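You operate a simulated robot arm through the tools that you are given. There is no shell and no other tool.

You are at the controls of a simulated robot arm. One attempt, no reset.

## Task
Iron the tea towel and the pillowcase, the cooler label first.
Fine: each at its own dots, no scorch; iron on its rest, dial and socket off. Set down upright: steam iron.

The check looks at the end state, three seconds after you hand in, the way a careful person would. Anything else that was tipped, shoved, dropped, spilled or broken makes it a failure. Flat cloth is picked up by pressing the open fingertips on it (5 to 10 N) and closing them slowly along it; thin cloth reads only 2 to 8 mm in the jaws.

## Robot
A 7-joint arm with a two-finger parallel gripper, fixed in place. Base frame: the origin is at the foot of the arm, x ahead of it, y to its left, z up; the work surface is at about z = 88. Lengths are in cm, angles in degrees, forces in N, time in s.
Its first joint turns from -149.0 to 149.0 degrees. Payload 3.43 kg.
The tool frame sits at the grasp point between the pads (the TCP): z along the fingers, y along the line on which they close. The tips reach 3 cm beyond it. The gripper opens to 9.4 cm. The fingers are 2.8 cm wide and 1 cm thick; the gripper's body (5 by 9.6 cm) begins 5.5 cm behind the TCP.
Orientation is that of the tool frame in the base frame, as a unit quaternion [x, y, z, w]. With the fingers straight down and closing along the base's y, the tool's x points along the base's -x, its y along +y and its z along -z.

## Interface
- The arm moves only by the tool play_rows. Its argument "plan" is a list of rows, each a list of 3 entries, a list of its own where there are three numbers: the shift along the base's x, y, z in units of 300 mm (1.0 is 300 mm), then the turn, a rotation vector about the base's x, y, z in units of 120 degrees (1.0 is 120 degrees), then the closure, from 0 (fully open) to 1 (shut). In form: [[[tx, ty, tz], [rx, ry, rz], hand], ...]. A call has 1 to 20 rows; each row is the pose to reach, as a shift and turn from the pose commanded when the call began. A call with a number of a shift or a turn outside -1 to 1 is refused whole. Each row takes 0.2 s and may step no farther than 5 cm and 8.6 degrees from the row before; otherwise, or with a gripper value out of range, the whole call is refused. Where a pose cannot be reached the arm comes as near as it can. A force on the tool above 90 N (or 10 N above the force at the start of the call, whichever is more), or a blocked arm, ends the call early, and 0.2 s more pass. Each finger travels about 4.5 cm/s and halts on what it meets, pressing with about 32 N; the grip force reading is that of the motor and also rises with nothing between the fingers. The clock runs only during rows and for 0.2 s after the last one: add rows that repeat a pose to give the fingers time. The reply holds the time, the measured pose of the TCP, the force on the tool along the base axes, the opening and the grip force, in the units named above and with some noise, with the torque about the TCP (base axes, N m) and any sound that the robot's microphone picked up.
- Cameras (640 x 400 px; columns grow to the right, rows downward): "scene" is fixed at [39.94, 65, 153.17]; the picture's right is [-0.95, -0.31, 0.00], its down [-0.11, 0.34, -0.93] and it looks along [0.29, -0.89, -0.36] (base axes); focal length 336 px, centre (320, 200). "wrist" rides on the gripper at [7.6, 1.4, -10.3] in the tool frame; the picture's right is [-0.18, 0.98, 0.00], its down [-0.75, -0.14, -0.64] and it looks along [-0.63, -0.12, 0.77] (tool axes); focal length 243 px, centre (320, 200). There is no depth. A picture from a camera that has moved, and an enlarged one, comes with that camera's place and axes in the base frame and with its lens.
- camera(camera): a new picture of that camera. No time passes.
- inspect(camera, box): a new picture of the part [left, top, right, bottom] of that camera's present view, enlarged. No time passes.
- sign_off(): hands the job in; it is judged then, once.

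Nothing tells you positions but the pictures and the camera data. Unless the task says otherwise, let go and move clear before handing in.

The tools are called after "Call:" as name(argument=value, ...) on one line, values as JSON. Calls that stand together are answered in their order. play_rows: Moves the arm, as the interface text tells. Its arguments: {"type":"object","properties":{"plan":{"type":"array"}},"required":["plan"]} The other tools are called the same way: camera (camera) takes a picture; inspect (camera, box) takes an enlarged picture of a part of a camera's view; sign_off () hands the job in.

At the start:

```text
t: 0.0
tcp_pos: [70.22, -69.32, 125.21]
ee_rot: [0.0, 1.0, -0.001, 0.001]
wrist_force: [-0.3, 0.2, -0.1]
moment: [0.01, -0.04, 0.01]
opening: 9.39
grasp_force: 0.2
```

scene: 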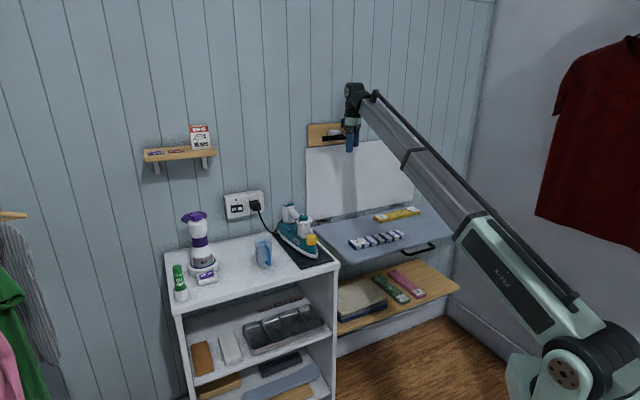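
wrist: 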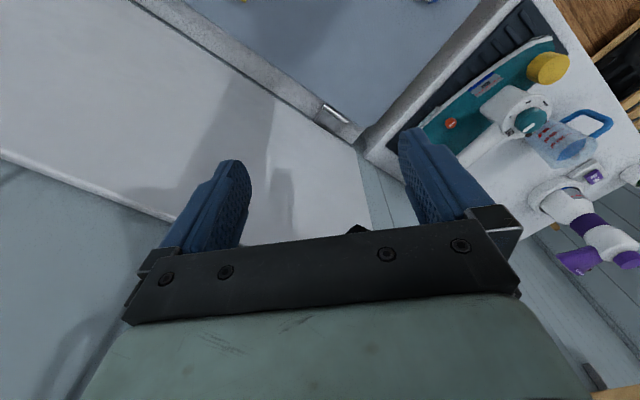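

I see a white cabinet with an iron on a rest mat, a wall socket, and a fold-out blue-grey surface beside it with some items; I need closer pictures before planning.

Call:
inspect(camera="scene", box=[210, 170, 350, 290])

Call:
inspect(camera="scene", box=[300, 180, 470, 330])

Call:
inspect(camera="scene", box=[160, 200, 280, 310])

Call:
inspect(camera="scene", box=[290, 70, 430, 230])

Call:
inspect(camera="scene", box=[130, 110, 270, 220])

Call:
inspect(camera="scene", box=[0, 200, 120, 400])

```text
3.33 times, centred on (280, 230) of scene
camera zoom: at [39.94, 65.0, 153.17], right [-0.95, -0.31, 0.0], down [-0.11, 0.34, -0.93], along [0.29, -0.89, -0.36], focal length 1122 px, centre (453, 100)
```

zoom: 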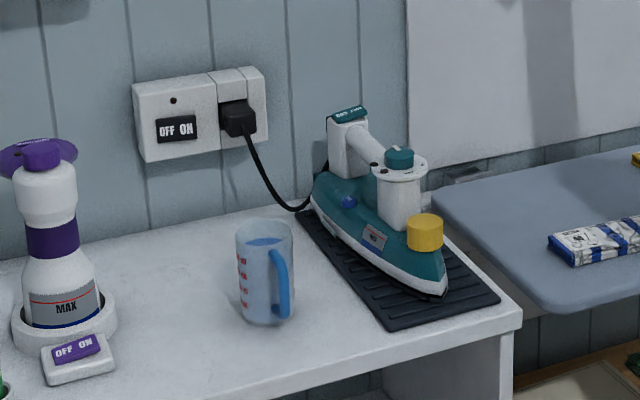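

```text
2.67 times, centred on (385, 255) of scene
camera zoom: at [39.94, 65.0, 153.17], right [-0.95, -0.31, 0.0], down [-0.11, 0.34, -0.93], along [0.29, -0.89, -0.36], focal length 897 px, centre (147, 53)
```

zoom: 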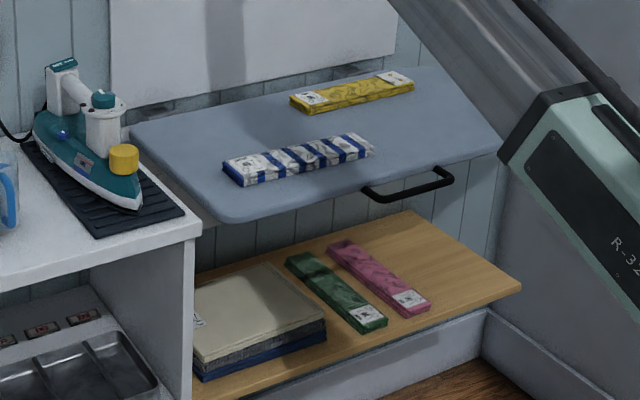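

```text
3.64 times, centred on (220, 255) of scene
camera zoom: at [39.94, 65.0, 153.17], right [-0.95, -0.31, 0.0], down [-0.11, 0.34, -0.93], along [0.29, -0.89, -0.36], focal length 1224 px, centre (684, 0)
```

zoom: 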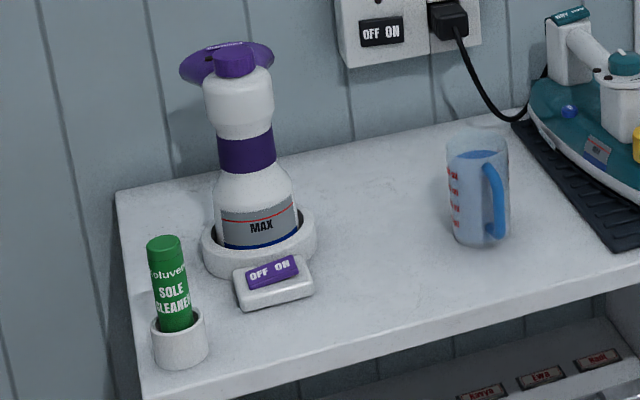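

```text
2.50 times, centred on (360, 150) of scene
camera zoom: at [39.94, 65.0, 153.17], right [-0.95, -0.31, 0.0], down [-0.11, 0.34, -0.93], along [0.29, -0.89, -0.36], focal length 841 px, centre (220, 325)
```

zoom: 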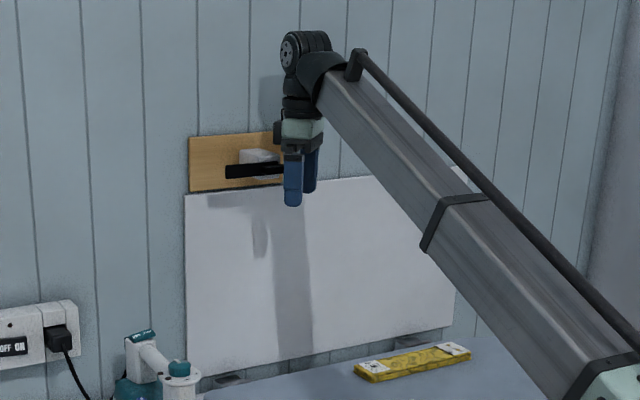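

```text
3.64 times, centred on (200, 165) of scene
camera zoom: at [39.94, 65.0, 153.17], right [-0.95, -0.31, 0.0], down [-0.11, 0.34, -0.93], along [0.29, -0.89, -0.36], focal length 1224 px, centre (756, 327)
```

zoom: 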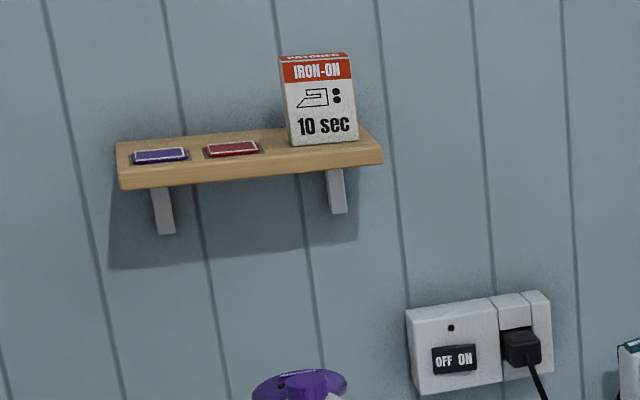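

```text
2.00 times, centred on (60, 300) of scene
camera zoom: at [39.94, 65.0, 153.17], right [-0.95, -0.31, 0.0], down [-0.11, 0.34, -0.93], along [0.29, -0.89, -0.36], focal length 673 px, centre (840, 0)
```

zoom: 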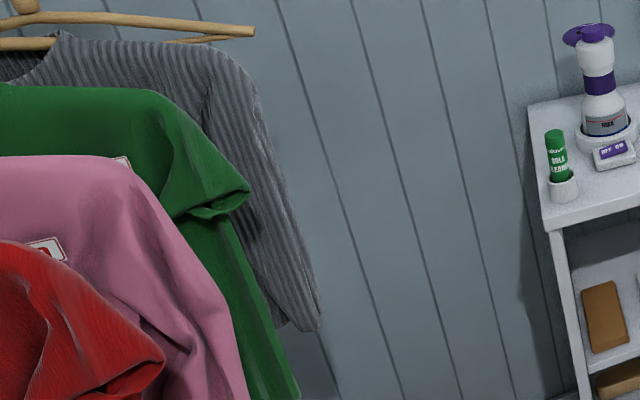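

I see folded cloth strips with labels on the blue board and others on the lower shelf; I'll zoom in further on the labels, the iron's dial and the socket.

Call:
inspect(camera="scene", box=[340, 220, 412, 265])

Call:
inspect(camera="scene", box=[364, 195, 428, 235])

Call:
inspect(camera="scene", box=[330, 262, 430, 325])

Call:
inspect(camera="scene", box=[272, 198, 336, 262])

Call:
inspect(camera="scene", box=[220, 185, 270, 222])

Call:
inspect(camera="scene", box=[170, 290, 340, 400])

Call:
inspect(camera="wrist", box=[400, 0, 640, 150])

```text
8.89 times, centred on (376, 242) of scene
camera zoom: at [39.94, 65.0, 153.17], right [-0.95, -0.31, 0.0], down [-0.11, 0.34, -0.93], along [0.29, -0.89, -0.36], focal length 2991 px, centre (-178, -178)
```

zoom: 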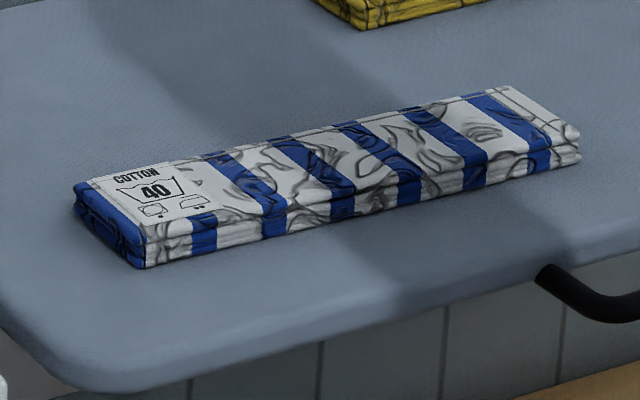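

```text
10.00 times, centred on (396, 215) of scene
camera zoom: at [39.94, 65.0, 153.17], right [-0.95, -0.31, 0.0], down [-0.11, 0.34, -0.93], along [0.29, -0.89, -0.36], focal length 3365 px, centre (-440, 50)
```

zoom: 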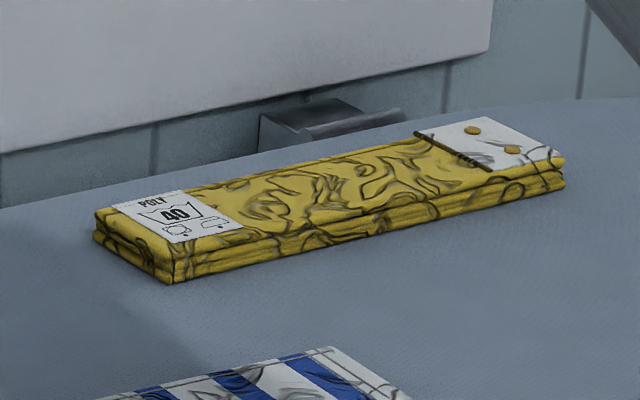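

```text
6.35 times, centred on (380, 294) of scene
camera zoom: at [39.94, 65.0, 153.17], right [-0.95, -0.31, 0.0], down [-0.11, 0.34, -0.93], along [0.29, -0.89, -0.36], focal length 2136 px, centre (-61, -394)
```

zoom: 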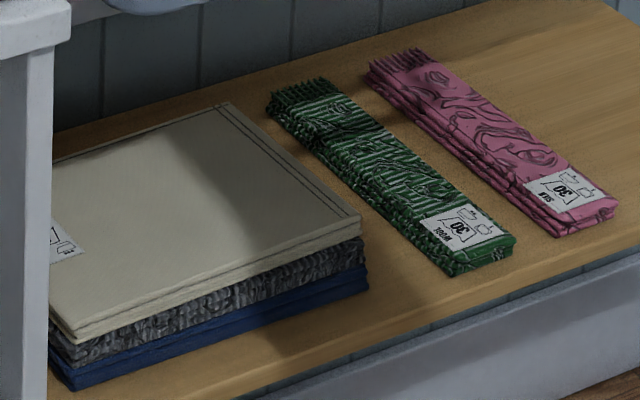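

```text
6.25 times, centred on (304, 230) of scene
camera zoom: at [39.94, 65.0, 153.17], right [-0.95, -0.31, 0.0], down [-0.11, 0.34, -0.93], along [0.29, -0.89, -0.36], focal length 2103 px, centre (420, 12)
```

zoom: 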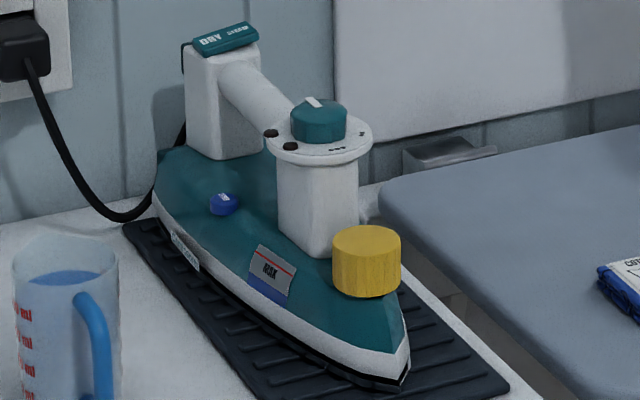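

```text
10.81 times, centred on (245, 204) of scene
camera zoom: at [39.94, 65.0, 153.17], right [-0.95, -0.31, 0.0], down [-0.11, 0.34, -0.93], along [0.29, -0.89, -0.36], focal length 3638 px, centre (1131, 162)
```

zoom: 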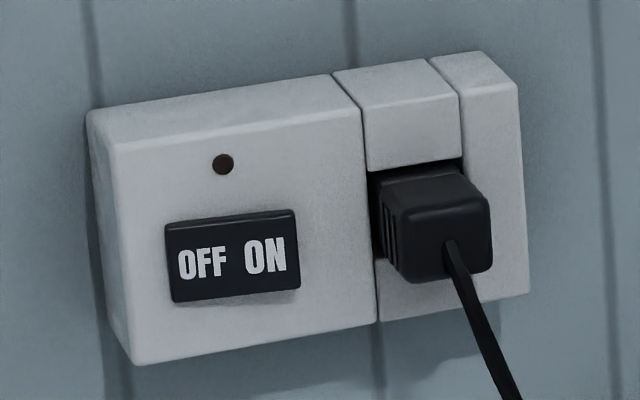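

```text
3.64 times, centred on (255, 345) of scene
camera zoom: at [39.94, 65.0, 153.17], right [-0.95, -0.31, 0.0], down [-0.11, 0.34, -0.93], along [0.29, -0.89, -0.36], focal length 1224 px, centre (556, -327)
```

zoom: 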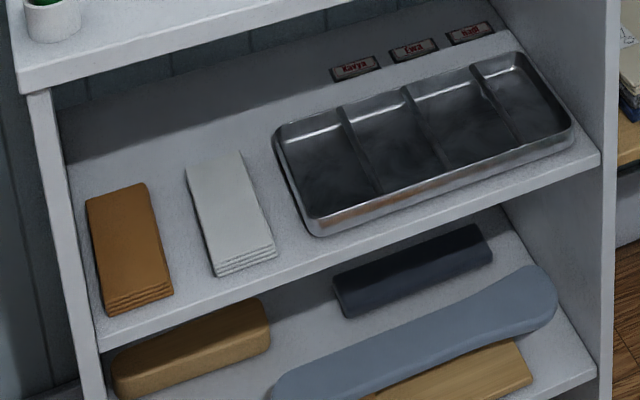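

```text
2.67 times, centred on (520, 75) of wrist
camera zoom: at [62.8, -68.06, 135.54], right [0.18, 0.98, 0.0], down [0.75, -0.14, 0.64], along [0.63, -0.12, -0.76], focal length 647 px, centre (-213, 533)
```

zoom: 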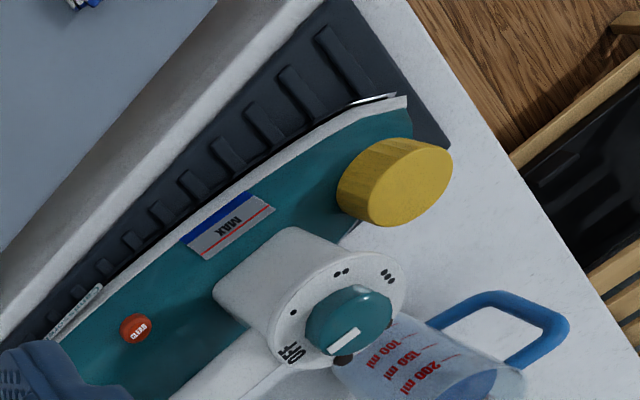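

The strips' care labels are readable if I zoom harder, so next I read the dots on them and look at the dial and socket more closely.

Call:
inspect(camera="scene", box=[374, 212, 390, 222])

Call:
inspect(camera="scene", box=[348, 236, 366, 248])

Call:
inspect(camera="scene", box=[292, 210, 316, 225])

Call:
inspect(camera="wrist", box=[490, 80, 570, 140])

Call:
inspect(camera="scene", box=[278, 198, 300, 212])

Call:
inspect(camera="scene", box=[280, 230, 312, 250])

Call:
inspect(camera="scene", box=[186, 120, 212, 150])

```text
16.00 times, centred on (382, 217) of scene
camera zoom: at [39.94, 65.0, 153.17], right [-0.95, -0.31, 0.0], down [-0.11, 0.34, -0.93], along [0.29, -0.89, -0.36], focal length 5384 px, centre (-672, -72)
```

zoom: 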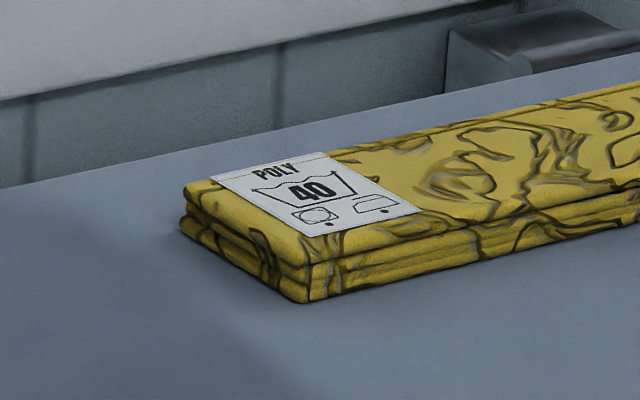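

```text
16.00 times, centred on (357, 242) of scene
camera zoom: at [39.94, 65.0, 153.17], right [-0.95, -0.31, 0.0], down [-0.11, 0.34, -0.93], along [0.29, -0.89, -0.36], focal length 5384 px, centre (-272, -472)
```

zoom: 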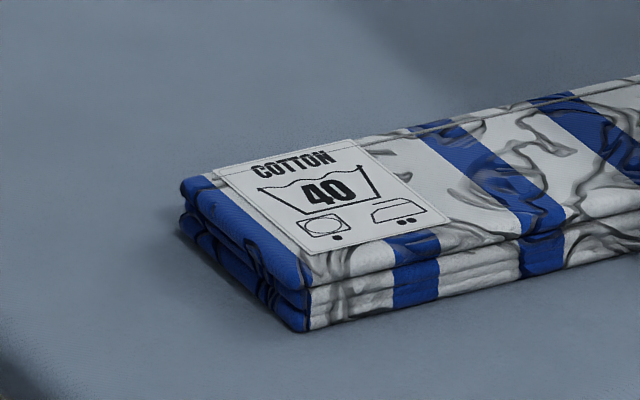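

```text
16.00 times, centred on (304, 218) of scene
camera zoom: at [39.94, 65.0, 153.17], right [-0.95, -0.31, 0.0], down [-0.11, 0.34, -0.93], along [0.29, -0.89, -0.36], focal length 5384 px, centre (576, -80)
```

zoom: 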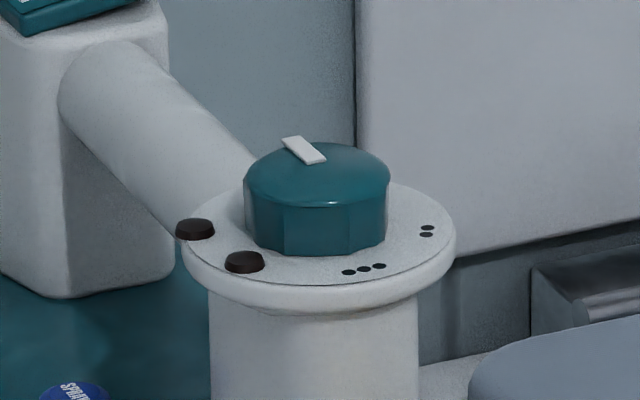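

```text
6.67 times, centred on (530, 110) of wrist
camera zoom: at [62.8, -68.06, 135.54], right [0.18, 0.98, 0.0], down [0.75, -0.14, 0.64], along [0.63, -0.12, -0.76], focal length 1618 px, centre (-1080, 800)
```

zoom: 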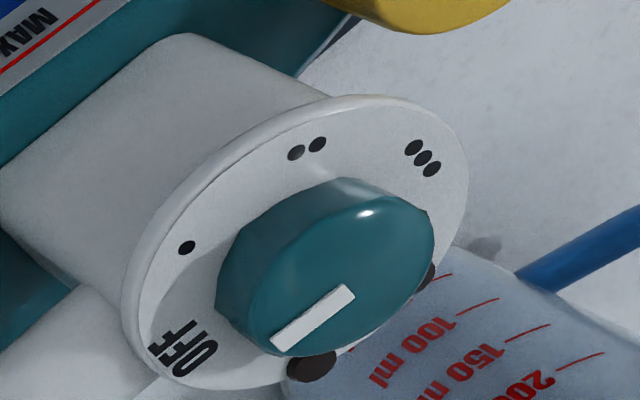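

```text
16.00 times, centred on (289, 205) of scene
camera zoom: at [39.94, 65.0, 153.17], right [-0.95, -0.31, 0.0], down [-0.11, 0.34, -0.93], along [0.29, -0.89, -0.36], focal length 5384 px, centre (816, 120)
```

zoom: 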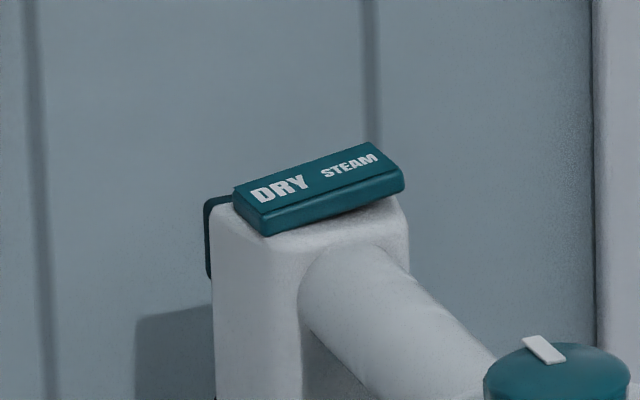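

```text
16.00 times, centred on (296, 240) of scene
camera zoom: at [39.94, 65.0, 153.17], right [-0.95, -0.31, 0.0], down [-0.11, 0.34, -0.93], along [0.29, -0.89, -0.36], focal length 5384 px, centre (704, -440)
```

zoom: 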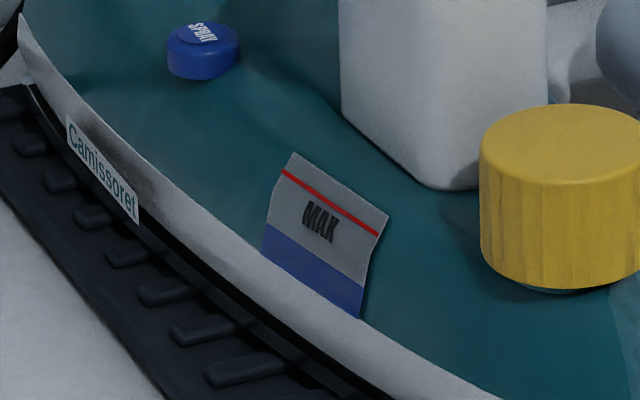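

```text
13.33 times, centred on (199, 135) of scene
camera zoom: at [39.94, 65.0, 153.17], right [-0.95, -0.31, 0.0], down [-0.11, 0.34, -0.93], along [0.29, -0.89, -0.36], focal length 4487 px, centre (1933, 1067)
```

zoom: 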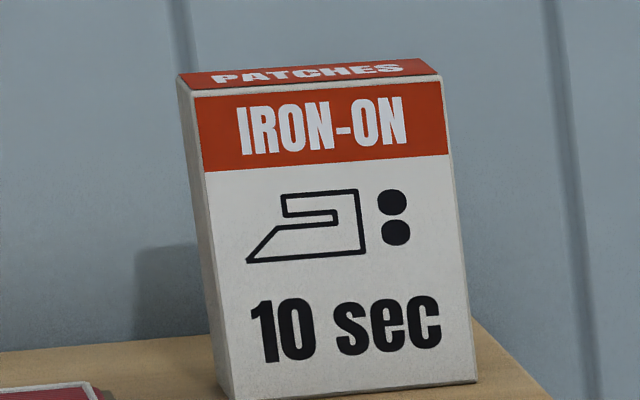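

I read the yellow pillowcase as POLY with one dot and the striped tea towel as COTTON with two dots; the dial points at OFF and the wall socket's lamp is dark. I'll move the wrist camera over the iron to measure the dial and the socket.

Call:
play_rows(plan=[[[0.082, 0.135, 0], [0, 0, 0], 0], [[0.164, 0.27, 0], [0, 0, 0], 0], [[0.246, 0.405, 0], [0, 0, 0], 0], [[0.329, 0.54, 0], [0, 0, 0], 0], [[0.411, 0.675, 0], [0, 0, 0], 0], [[0.45, 0.75, 0], [0, 0, 0], 0]])

Call:
camera(camera="wrist")

Call:
camera(camera="scene")

```text
t: 0.6
tcp_pos: [72.93, -65.47, 125.08]
ee_rot: [0.026, 0.999, -0.019, -0.004]
wrist_force: [-17.9, -35.1, -8.2]
moment: [1.72, -0.82, -1.22]
opening: 9.43
grasp_force: 0.2
stopped in row 2: the force on the tool passed its limit at 128 N (the readings are from after the stop); the commanded pose is now the measured one
```

```text
taken
camera wrist: at [65.72, -63.39, 135.5], right [0.23, 0.97, -0.04], down [0.75, -0.15, 0.64], along [0.62, -0.18, -0.77], focal length 243 px, centre (320, 200)
```

wrist: 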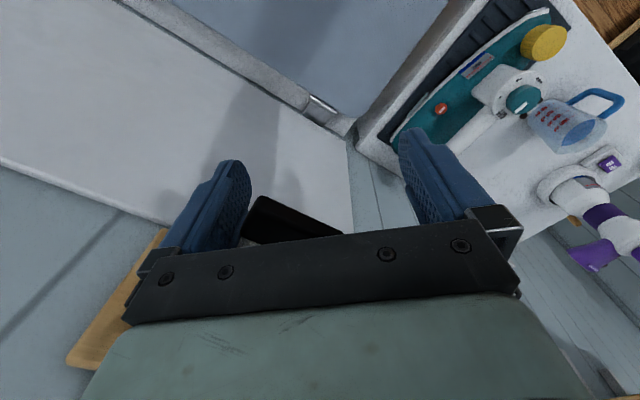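

```text
taken
```

scene: 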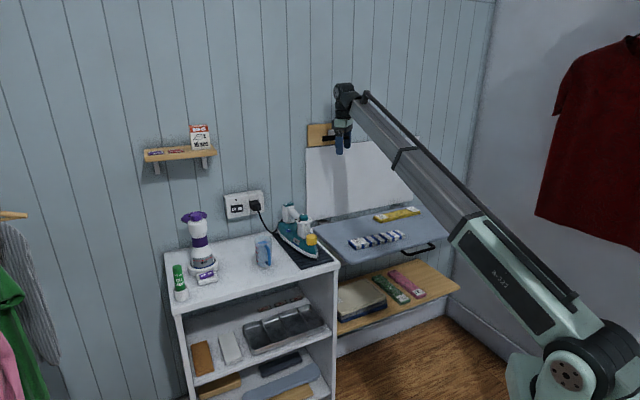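

The gripper touched the black latch on the wall's wooden plate; I'll check it and then back off away from the wall before going on.

Call:
inspect(camera="scene", box=[296, 110, 376, 170])

Call:
inspect(camera="wrist", box=[60, 150, 380, 380])

```text
6.67 times, centred on (336, 140) of scene
camera zoom: at [39.94, 65.0, 153.17], right [-0.95, -0.31, 0.0], down [-0.11, 0.34, -0.93], along [0.29, -0.89, -0.36], focal length 2243 px, centre (213, 600)
```

zoom: 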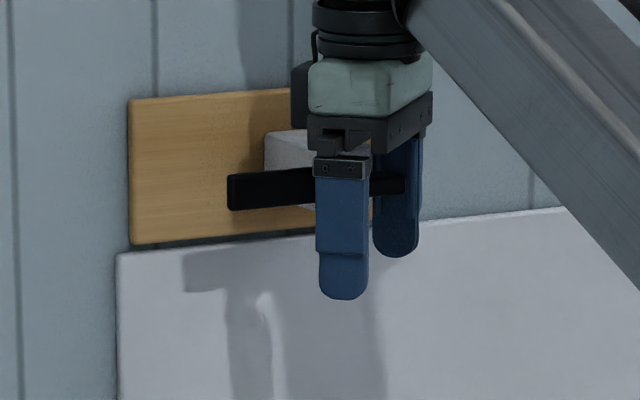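

```text
1.74 times, centred on (220, 265) of wrist
camera zoom: at [65.72, -63.39, 135.5], right [0.23, 0.97, -0.04], down [0.75, -0.15, 0.64], along [0.62, -0.18, -0.77], focal length 422 px, centre (494, 87)
```

zoom: 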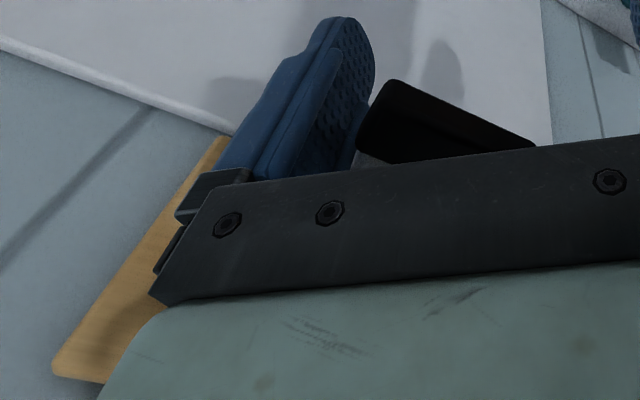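

The black bar sits between the open fingers and looks undisturbed; I'll retrace back to the start pose and then rise straight above it.

Call:
play_rows(plan=[[[-0.045, -0.064, 0.002], [0.009, -0.002, 0.0125], 0], [[-0.09, -0.128, 0.004], [0.018, -0.004, 0.025], 0], [[-0.09, -0.128, 0.15], [0.018, -0.004, 0.025], 0], [[-0.09, -0.128, 0.3], [0.018, -0.004, 0.025], 0], [[-0.09, -0.128, 0.45], [0.018, -0.004, 0.025], 0], [[-0.09, -0.128, 0.55], [0.018, -0.004, 0.025], 0]])

Call:
inspect(camera="scene", box=[276, 80, 376, 180])

Call:
camera(camera="wrist")

```text
t: 2.0
tcp_pos: [72.78, -70.56, 137.39]
ee_rot: [-0.007, 0.999, -0.034, 0.037]
wrist_force: [-0.2, -0.5, -1.0]
moment: [0.0, 0.06, -0.03]
opening: 9.41
grasp_force: 0.1
out of reach, approached as far as the arm can: row 3, 4, 5, 6
```

```text
4.00 times, centred on (326, 130) of scene
camera zoom: at [39.94, 65.0, 153.17], right [-0.95, -0.31, 0.0], down [-0.11, 0.34, -0.93], along [0.29, -0.89, -0.36], focal length 1346 px, centre (296, 480)
```

zoom: 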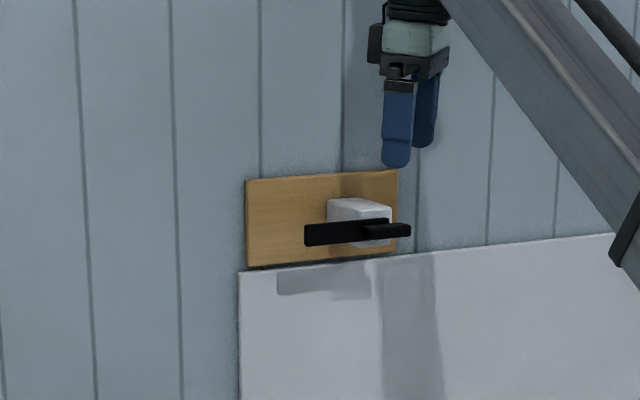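

```text
taken
camera wrist: at [64.45, -68.74, 146.96], right [0.17, 0.98, -0.05], down [0.71, -0.09, 0.7], along [0.69, -0.16, -0.71], focal length 243 px, centre (320, 200)
```

wrist: 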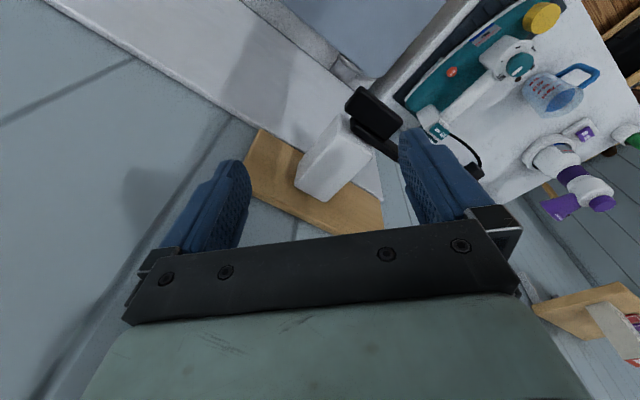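

The latch is unchanged from the first picture. Now I pull in toward the base and swing around to hover beside the iron.

Call:
play_rows(plan=[[[-0.102, 0.1025, -0.03], [0, 0, 0], 0], [[-0.203, 0.205, -0.06], [0, 0, 0], 0], [[-0.305, 0.3075, -0.09], [0, 0, 0], 0], [[-0.407, 0.41, -0.12], [0, 0, 0], 0], [[-0.3146, 0.4929, -0.1886], [0, 0, 0], 0], [[-0.2222, 0.5758, -0.2572], [0, 0, 0], 0], [[-0.1298, 0.6587, -0.3258], [0, 0, 0], 0], [[-0.0374, 0.7416, -0.3944], [0, 0, 0], 0], [[0.055, 0.8245, -0.463], [0, 0, 0], 0], [[0.1474, 0.9074, -0.5316], [0, 0, 0], 0], [[0.24, 0.99, -0.6], [0, 0, 0], 0], [[0.24, 0.99, -0.6], [0, 0, 0], 0]])

Call:
camera(camera="wrist")

Call:
camera(camera="scene")

```text
t: 4.6
tcp_pos: [79.59, -40.79, 119.29]
ee_rot: [-0.007, 0.999, -0.034, 0.036]
wrist_force: [-0.4, 0.0, -0.8]
moment: [0.01, -0.03, 0.02]
opening: 9.39
grasp_force: 0.1
out of reach, approached as far as the arm can: row 1, 2, 3, 4, 5, 6
```

```text
taken
camera wrist: at [71.34, -38.93, 128.92], right [0.17, 0.98, -0.05], down [0.71, -0.09, 0.7], along [0.69, -0.16, -0.71], focal length 243 px, centre (320, 200)
```

wrist: 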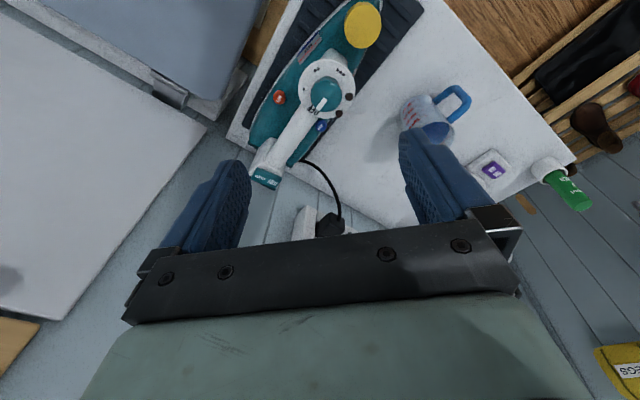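

```text
taken
```

scene: 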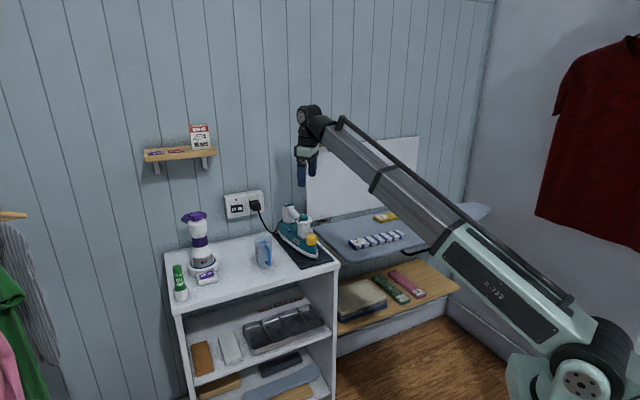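

The arm now hovers over the iron with a slight tilt left from the reach limit. I'll take zoomed views of dial, heel lever, and socket from here.

Call:
inspect(camera="wrist", box=[230, 0, 410, 200])

Call:
inspect(camera="wrist", box=[290, 50, 370, 130])

Call:
inspect(camera="scene", box=[270, 160, 350, 270])

```text
2.00 times, centred on (320, 100) of wrist
camera zoom: at [71.34, -38.93, 128.92], right [0.17, 0.98, -0.05], down [0.71, -0.09, 0.7], along [0.69, -0.16, -0.71], focal length 485 px, centre (320, 400)
```

zoom: 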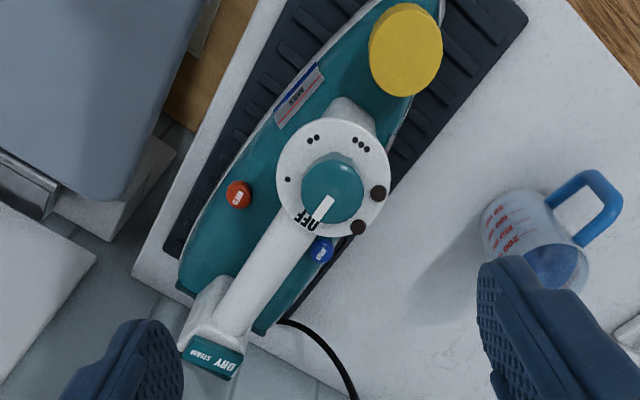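

```text
5.00 times, centred on (330, 90) of wrist
camera zoom: at [71.34, -38.93, 128.92], right [0.17, 0.98, -0.05], down [0.71, -0.09, 0.7], along [0.69, -0.16, -0.71], focal length 1213 px, centre (270, 750)
```

zoom: 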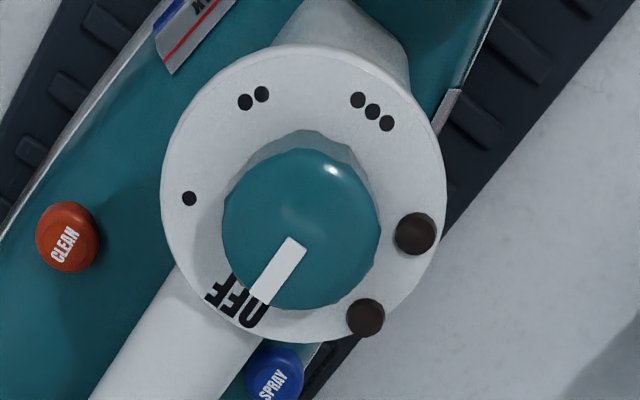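

```text
3.64 times, centred on (310, 215) of scene
camera zoom: at [39.94, 65.0, 153.17], right [-0.95, -0.31, 0.0], down [-0.11, 0.34, -0.93], along [0.29, -0.89, -0.36], focal length 1224 px, centre (356, 146)
```

zoom: 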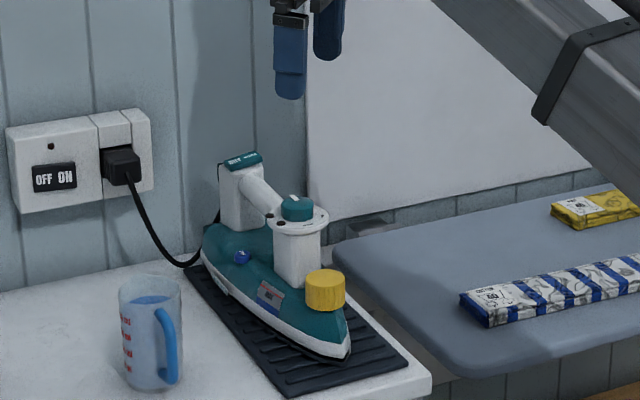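

The pointer is on OFF, aligned with the handle toward the heel, and each setting is about 60° clockwise. I'll first straighten the tool, then yaw it above the knob.

Call:
play_rows(plan=[[[0.02, -0.01, -0.06], [0.0325, 0.034, -0.0067], 0], [[0.0537, -0.0203, -0.1], [0.0325, 0.034, -0.0067], 0], [[0.0537, -0.0203, -0.1], [0.0325, 0.034, -0.0067], 0]])

```text
t: 5.4
tcp_pos: [81.22, -41.55, 116.41]
ee_rot: [0.001, 1.0, 0.0, 0.001]
wrist_force: [0.7, 0.4, 0.8]
moment: [0.01, 0.03, 0.01]
opening: 9.41
grasp_force: 0.1
```

The tool is straight down above the knob; now I yaw it by +70° and lower a little to see the alignment.

Call:
play_rows(plan=[[[0, 0, 0], [0, 0, 0.065], 0], [[0, 0, 0], [0, 0, 0.13], 0], [[0, 0, 0], [0, 0, 0.195], 0], [[0, 0, 0], [0, 0, 0.26], 0], [[0, 0, 0], [0, 0, 0.325], 0], [[0, 0, 0], [0, 0, 0.39], 0], [[0, 0, 0], [0, 0, 0.455], 0], [[0, 0, 0], [0, 0, 0.52], 0], [[0, 0, 0], [0, 0, 0.583], 0], [[0, 0.005, -0.13], [0, 0, 0.583], 0], [[0, 0.005, -0.13], [0, 0, 0.583], 0]])

Call:
camera(camera="wrist")

Call:
inspect(camera="scene", box=[270, 190, 340, 240])

```text
t: 7.8
tcp_pos: [81.51, -41.17, 112.97]
ee_rot: [-0.573, 0.82, 0.001, 0.001]
wrist_force: [-0.4, -0.4, 1.0]
moment: [0.0, -0.02, 0.03]
opening: 9.38
grasp_force: 0.0
```

```text
taken
camera wrist: at [77.67, -48.03, 123.29], right [-0.86, 0.51, 0.0], down [0.39, 0.66, 0.64], along [0.33, 0.55, -0.77], focal length 243 px, centre (320, 200)
```

wrist: 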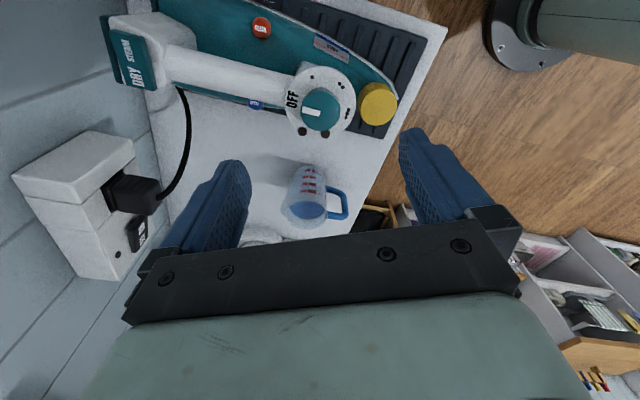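

```text
8.00 times, centred on (305, 215) of scene
camera zoom: at [39.94, 65.0, 153.17], right [-0.95, -0.31, 0.0], down [-0.11, 0.34, -0.93], along [0.29, -0.89, -0.36], focal length 2692 px, centre (440, 80)
```

zoom: 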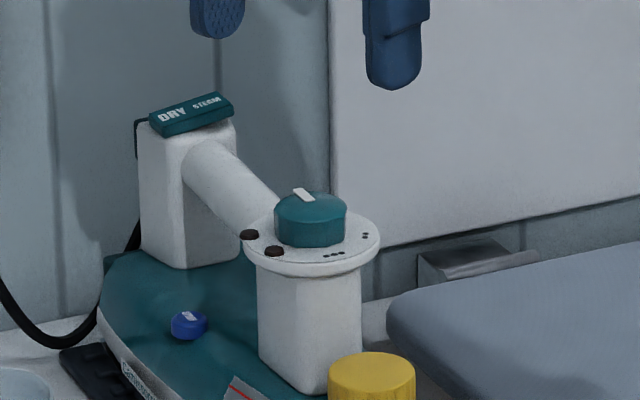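

The tool is yawed and clear above the dial. I'll zoom in with the wrist camera to refine the knob's position.

Call:
inspect(camera="wrist", box=[270, 55, 370, 145])

Call:
inspect(camera="wrist", box=[0, 110, 200, 290])

```text
4.44 times, centred on (320, 100) of wrist
camera zoom: at [77.67, -48.03, 123.29], right [-0.86, 0.51, 0.0], down [0.39, 0.66, 0.64], along [0.33, 0.55, -0.77], focal length 1078 px, centre (320, 644)
```

zoom: 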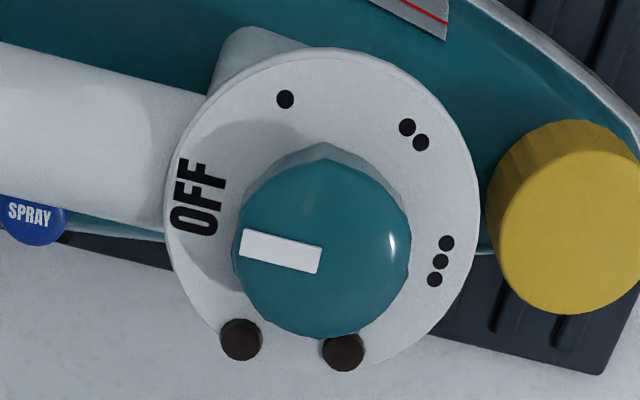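

```text
2.22 times, centred on (100, 200) of wrist
camera zoom: at [77.67, -48.03, 123.29], right [-0.86, 0.51, 0.0], down [0.39, 0.66, 0.64], along [0.33, 0.55, -0.77], focal length 539 px, centre (809, 200)
```

zoom: 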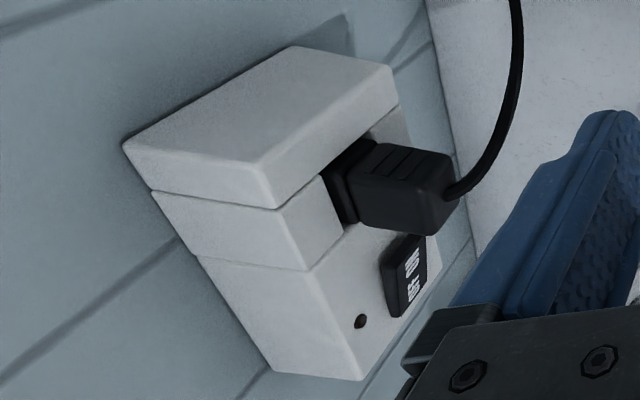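

Knob centre is about (81.25, -41.75) with its top at z≈103.4 and the disc at 101.3. I'll half-close the fingers and lower them to just above the knob, then check alignment.

Call:
play_rows(plan=[[[0.002, -0.0167, 0], [0, 0, 0], 0.48], [[0.002, -0.0167, -0.07], [0, 0, 0], 0.48], [[0.002, -0.0167, -0.14], [0, 0, 0], 0.48], [[0.002, -0.0167, -0.14], [0, 0, 0], 0.48], [[0.002, -0.0167, -0.14], [0, 0, 0], 0.48]])

Call:
inspect(camera="wrist", box=[220, 30, 420, 220])

Call:
inspect(camera="scene", box=[280, 195, 330, 230])

```text
t: 9.0
tcp_pos: [81.48, -41.78, 108.31]
ee_rot: [-0.573, 0.82, 0.0, 0.001]
wrist_force: [0.5, 0.7, -0.4]
moment: [-0.01, 0.0, 0.0]
opening: 4.88
grasp_force: 0.2
```

```text
2.11 times, centred on (320, 125) of wrist
camera zoom: at [77.53, -48.62, 118.67], right [-0.86, 0.51, 0.0], down [0.39, 0.66, 0.64], along [0.33, 0.55, -0.77], focal length 511 px, centre (320, 358)
```

zoom: 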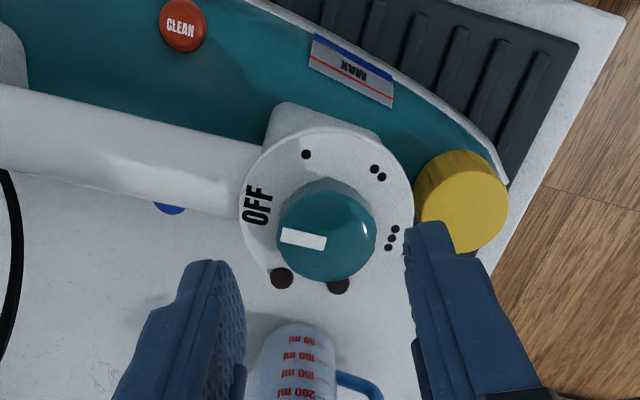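

```text
11.43 times, centred on (305, 212) of scene
camera zoom: at [39.94, 65.0, 153.17], right [-0.95, -0.31, 0.0], down [-0.11, 0.34, -0.93], along [0.29, -0.89, -0.36], focal length 3846 px, centre (491, 57)
```

zoom: 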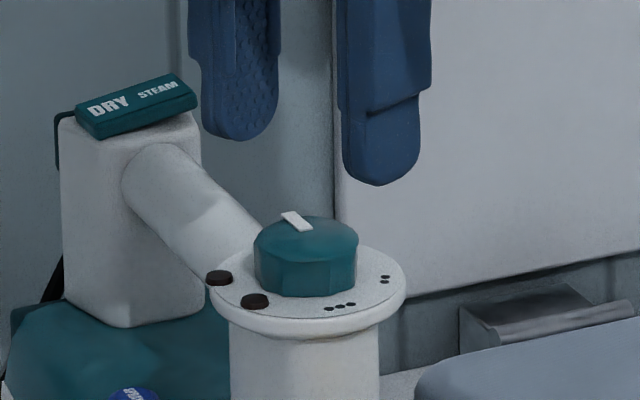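

The fingers are nearly centred over the knob (about 2 mm off). I'll correct that and lower so the tips straddle the knob just above the disc.

Call:
play_rows(plan=[[[-0.0083, 0, -0.03], [0, 0, 0], 0.48], [[-0.0083, 0, -0.06], [0, 0, 0], 0.48], [[-0.0083, 0, -0.085], [0, 0, 0], 0.48], [[-0.0083, 0, -0.1], [0, 0, 0], 0.48], [[-0.0083, 0, -0.1], [0, 0, 0], 0.48]])

Call:
inspect(camera="wrist", box=[220, 30, 420, 220])

Call:
inspect(camera="scene", box=[280, 195, 330, 230])

```text
t: 10.2
tcp_pos: [81.15, -41.93, 105.5]
ee_rot: [-0.573, 0.82, 0.001, 0.001]
wrist_force: [-0.7, -0.4, -0.2]
moment: [0.01, -0.01, 0.02]
opening: 4.89
grasp_force: 0.0
```

```text
2.11 times, centred on (320, 125) of wrist
camera zoom: at [77.3, -48.68, 115.72], right [-0.86, 0.51, 0.0], down [0.39, 0.66, 0.64], along [0.33, 0.55, -0.77], focal length 511 px, centre (320, 358)
```

zoom: 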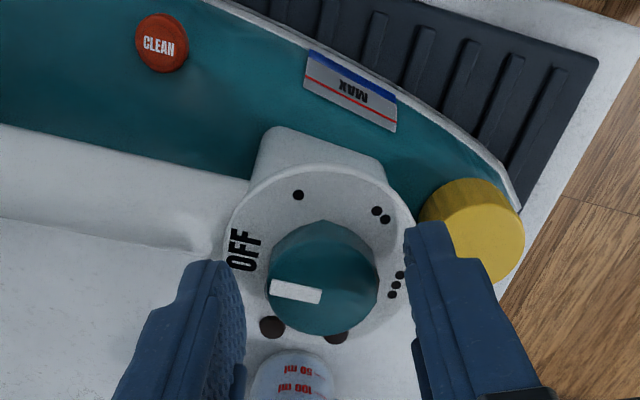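

```text
11.43 times, centred on (305, 212) of scene
camera zoom: at [39.94, 65.0, 153.17], right [-0.95, -0.31, 0.0], down [-0.11, 0.34, -0.93], along [0.29, -0.89, -0.36], focal length 3846 px, centre (491, 57)
```

zoom: 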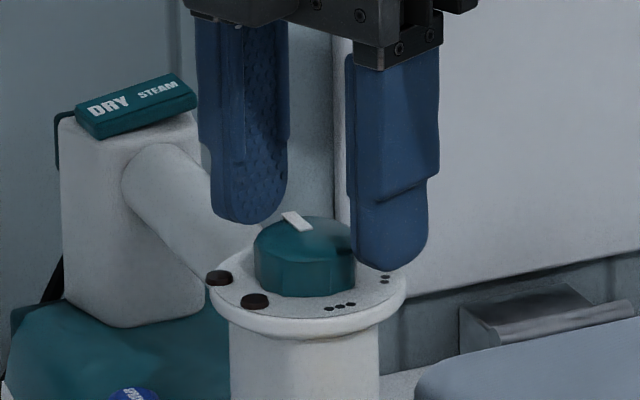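

The fingertips straddle the knob above the disc. I'll lower 3 mm more and close on it.

Call:
play_rows(plan=[[[0, 0.003, -0.01], [0, 0, 0], 0.48], [[0, 0.003, -0.01], [0, 0, 0], 0.65], [[0, 0.003, -0.01], [0, 0, 0], 0.8], [[0, 0.003, -0.01], [0, 0, 0], 0.8], [[0, 0.003, -0.01], [0, 0, 0], 0.8]])

Call:
inspect(camera="wrist", box=[220, 30, 420, 220])

Call:
inspect(camera="scene", box=[280, 195, 330, 230])

```text
t: 11.4
tcp_pos: [81.16, -41.9, 105.12]
ee_rot: [-0.573, 0.82, 0.0, 0.0]
wrist_force: [1.9, -0.4, 0.4]
moment: [-0.1, -0.11, -0.01]
opening: 3.3
grasp_force: 32.3
```

```text
2.11 times, centred on (320, 125) of wrist
camera zoom: at [77.36, -48.61, 115.42], right [-0.86, 0.51, 0.0], down [0.39, 0.66, 0.64], along [0.33, 0.55, -0.77], focal length 511 px, centre (320, 358)
```

zoom: 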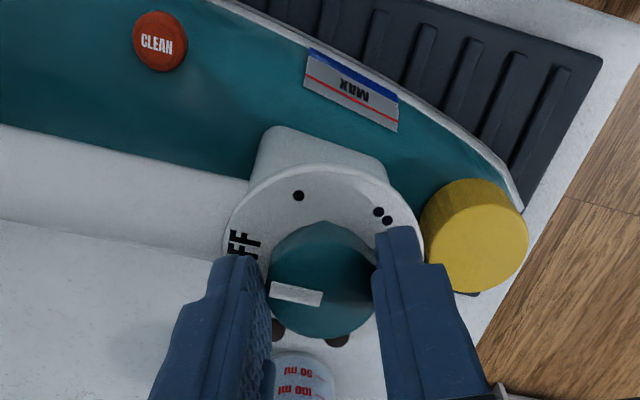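

```text
11.43 times, centred on (305, 212) of scene
camera zoom: at [39.94, 65.0, 153.17], right [-0.95, -0.31, 0.0], down [-0.11, 0.34, -0.93], along [0.29, -0.89, -0.36], focal length 3846 px, centre (491, 57)
```

zoom: 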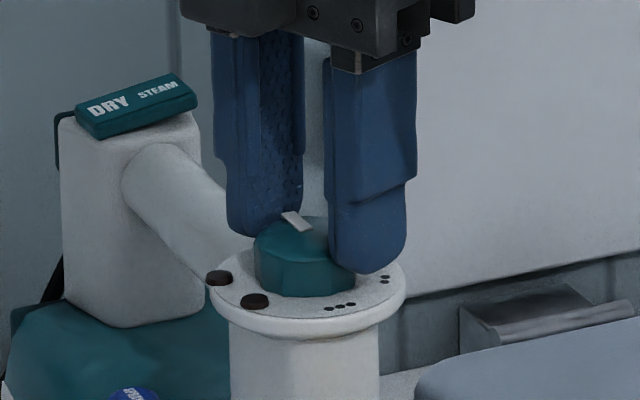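

The knob is gripped cleanly (3.3 cm, little side force). I'll turn it about 60° clockwise toward one dot.

Call:
play_rows(plan=[[[0, 0, 0], [0, 0, -0.068], 0.8], [[0, 0, 0], [0, 0, -0.136], 0.8], [[0, 0, 0], [0, 0, -0.204], 0.8], [[0, 0, 0], [0, 0, -0.272], 0.8], [[0, 0, 0], [0, 0, -0.34], 0.8], [[0, 0, 0], [0, 0, -0.408], 0.8], [[0, 0, 0], [0, 0, -0.476], 0.8], [[0, 0, 0], [0, 0, -0.5], 0.8], [[0, 0, 0], [0, 0, -0.5], 0.8]])

Call:
inspect(camera="wrist", box=[220, 30, 420, 220])

Call:
inspect(camera="scene", box=[280, 195, 330, 230])

```text
t: 13.4
tcp_pos: [81.22, -41.73, 105.09]
ee_rot: [-0.086, 0.996, 0.0, 0.001]
wrist_force: [-4.1, 9.6, 1.9]
moment: [0.1, 0.27, 0.1]
opening: 3.27
grasp_force: 32.4
```

```text
2.11 times, centred on (320, 125) of wrist
camera zoom: at [73.57, -41.72, 115.43], right [0.01, 1.0, 0.0], down [0.77, -0.01, 0.64], along [0.64, -0.01, -0.77], focal length 511 px, centre (320, 358)
```

zoom: 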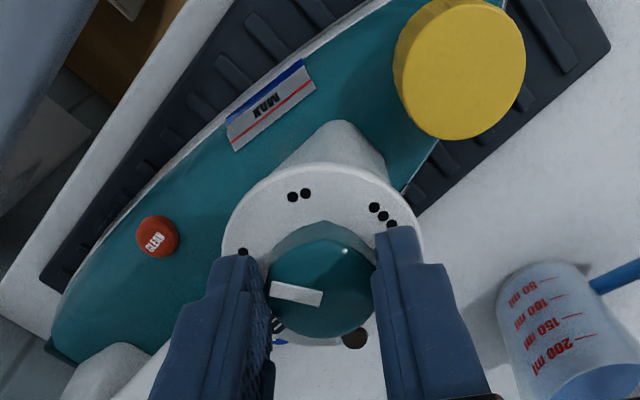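

```text
11.43 times, centred on (305, 212) of scene
camera zoom: at [39.94, 65.0, 153.17], right [-0.95, -0.31, 0.0], down [-0.11, 0.34, -0.93], along [0.29, -0.89, -0.36], focal length 3846 px, centre (491, 57)
```

zoom: 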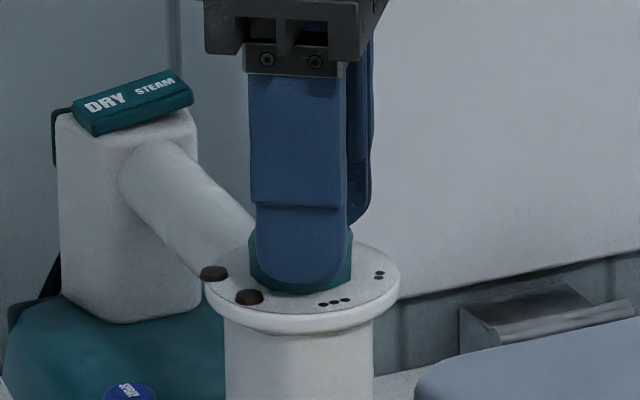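

The knob turned with the fingers. I'll release, lift, and read the pointer against the dots.

Call:
play_rows(plan=[[[0, 0, 0], [0, 0, 0], 0.6], [[0, 0, 0], [0, 0, 0], 0.48], [[0, 0, 0], [0, 0, 0], 0.48], [[0, 0, 0.1], [0, 0, 0], 0.48], [[0, 0, 0.2], [0, 0, 0], 0.48], [[0, 0, 0.3], [0, 0, 0], 0.48], [[0, 0, 0.3], [0, 0, 0], 0.48]])

Call:
inspect(camera="wrist", box=[270, 30, 390, 150])

Call:
inspect(camera="scene", box=[280, 195, 330, 230])

Call:
camera(camera="wrist")

```text
t: 15.0
tcp_pos: [81.36, -41.95, 114.19]
ee_rot: [-0.087, 0.996, 0.001, 0.001]
wrist_force: [-0.1, -0.5, 0.5]
moment: [-0.01, 0.0, -0.03]
opening: 4.89
grasp_force: 0.0
```

```text
3.33 times, centred on (330, 90) of wrist
camera zoom: at [73.73, -42.05, 124.57], right [0.01, 1.0, 0.0], down [0.77, -0.01, 0.64], along [0.64, -0.01, -0.77], focal length 809 px, centre (287, 567)
```

zoom: 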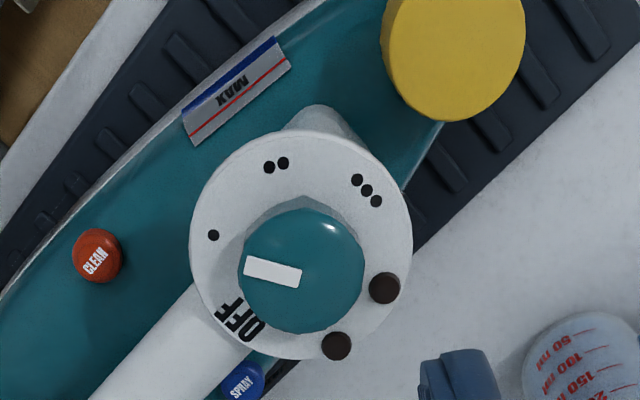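

```text
11.43 times, centred on (305, 212) of scene
camera zoom: at [39.94, 65.0, 153.17], right [-0.95, -0.31, 0.0], down [-0.11, 0.34, -0.93], along [0.29, -0.89, -0.36], focal length 3846 px, centre (491, 57)
```

zoom: 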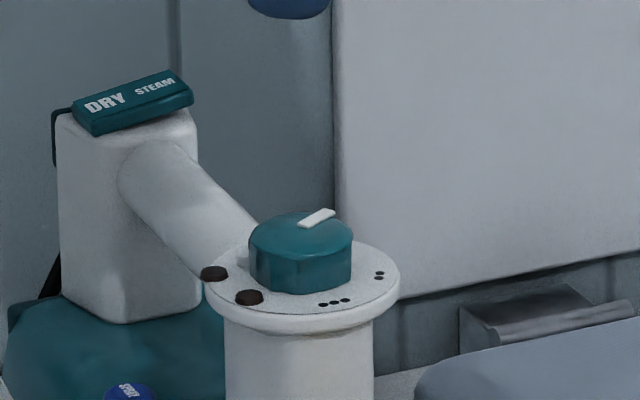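

```text
taken
camera wrist: at [73.73, -42.05, 124.57], right [0.01, 1.0, 0.0], down [0.77, -0.01, 0.64], along [0.64, -0.01, -0.77], focal length 243 px, centre (320, 200)
```

wrist: 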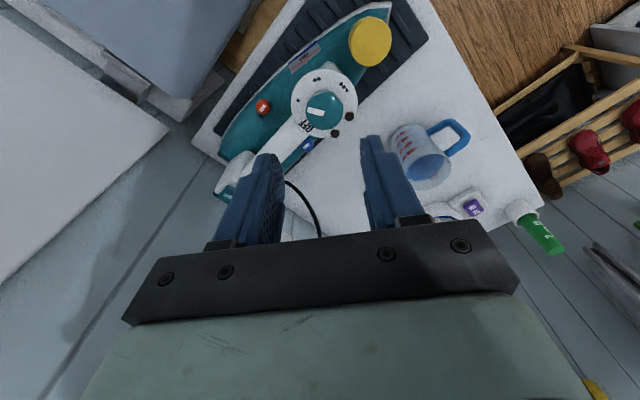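

The pointer has moved about 60° to the one-dot mark. Next I move clear of the iron, close the fingers, and turn the tool toward the wall socket, whose ON half I place at about (107.3, -40.7, 102.8).

Call:
play_rows(plan=[[[0.0, 0.0, 0.1], [0, 0, 0], 0.6], [[0.025, 0.094, 0.15], [0, 0, -0.062], 0.8], [[0.05, 0.19, 0.193], [0, 0, -0.124], 1], [[0.076, 0.285, 0.193], [0, 0, -0.186], 1], [[0.1, 0.38, 0.193], [0, 0, -0.248], 1], [[0.126, 0.47, 0.193], [0, 0, -0.31], 1], [[0.153, 0.565, 0.193], [0, 0, -0.372], 1], [[0.153, 0.565, 0.193], [0, 0, -0.4325], 1], [[0.153, 0.565, 0.193], [0, 0, -0.4325], 1]])

```text
t: 15.8
tcp_pos: [83.23, -36.65, 119.67]
ee_rot: [0.031, 0.999, -0.004, 0.009]
wrist_force: [0.6, 1.0, -1.4]
moment: [-0.15, 0.06, -0.09]
opening: 0.0
grasp_force: 14.1
stopped in row 4: the force on the tool passed its limit at 113 N (the readings are from after the stop); the commanded pose is now the measured one
```

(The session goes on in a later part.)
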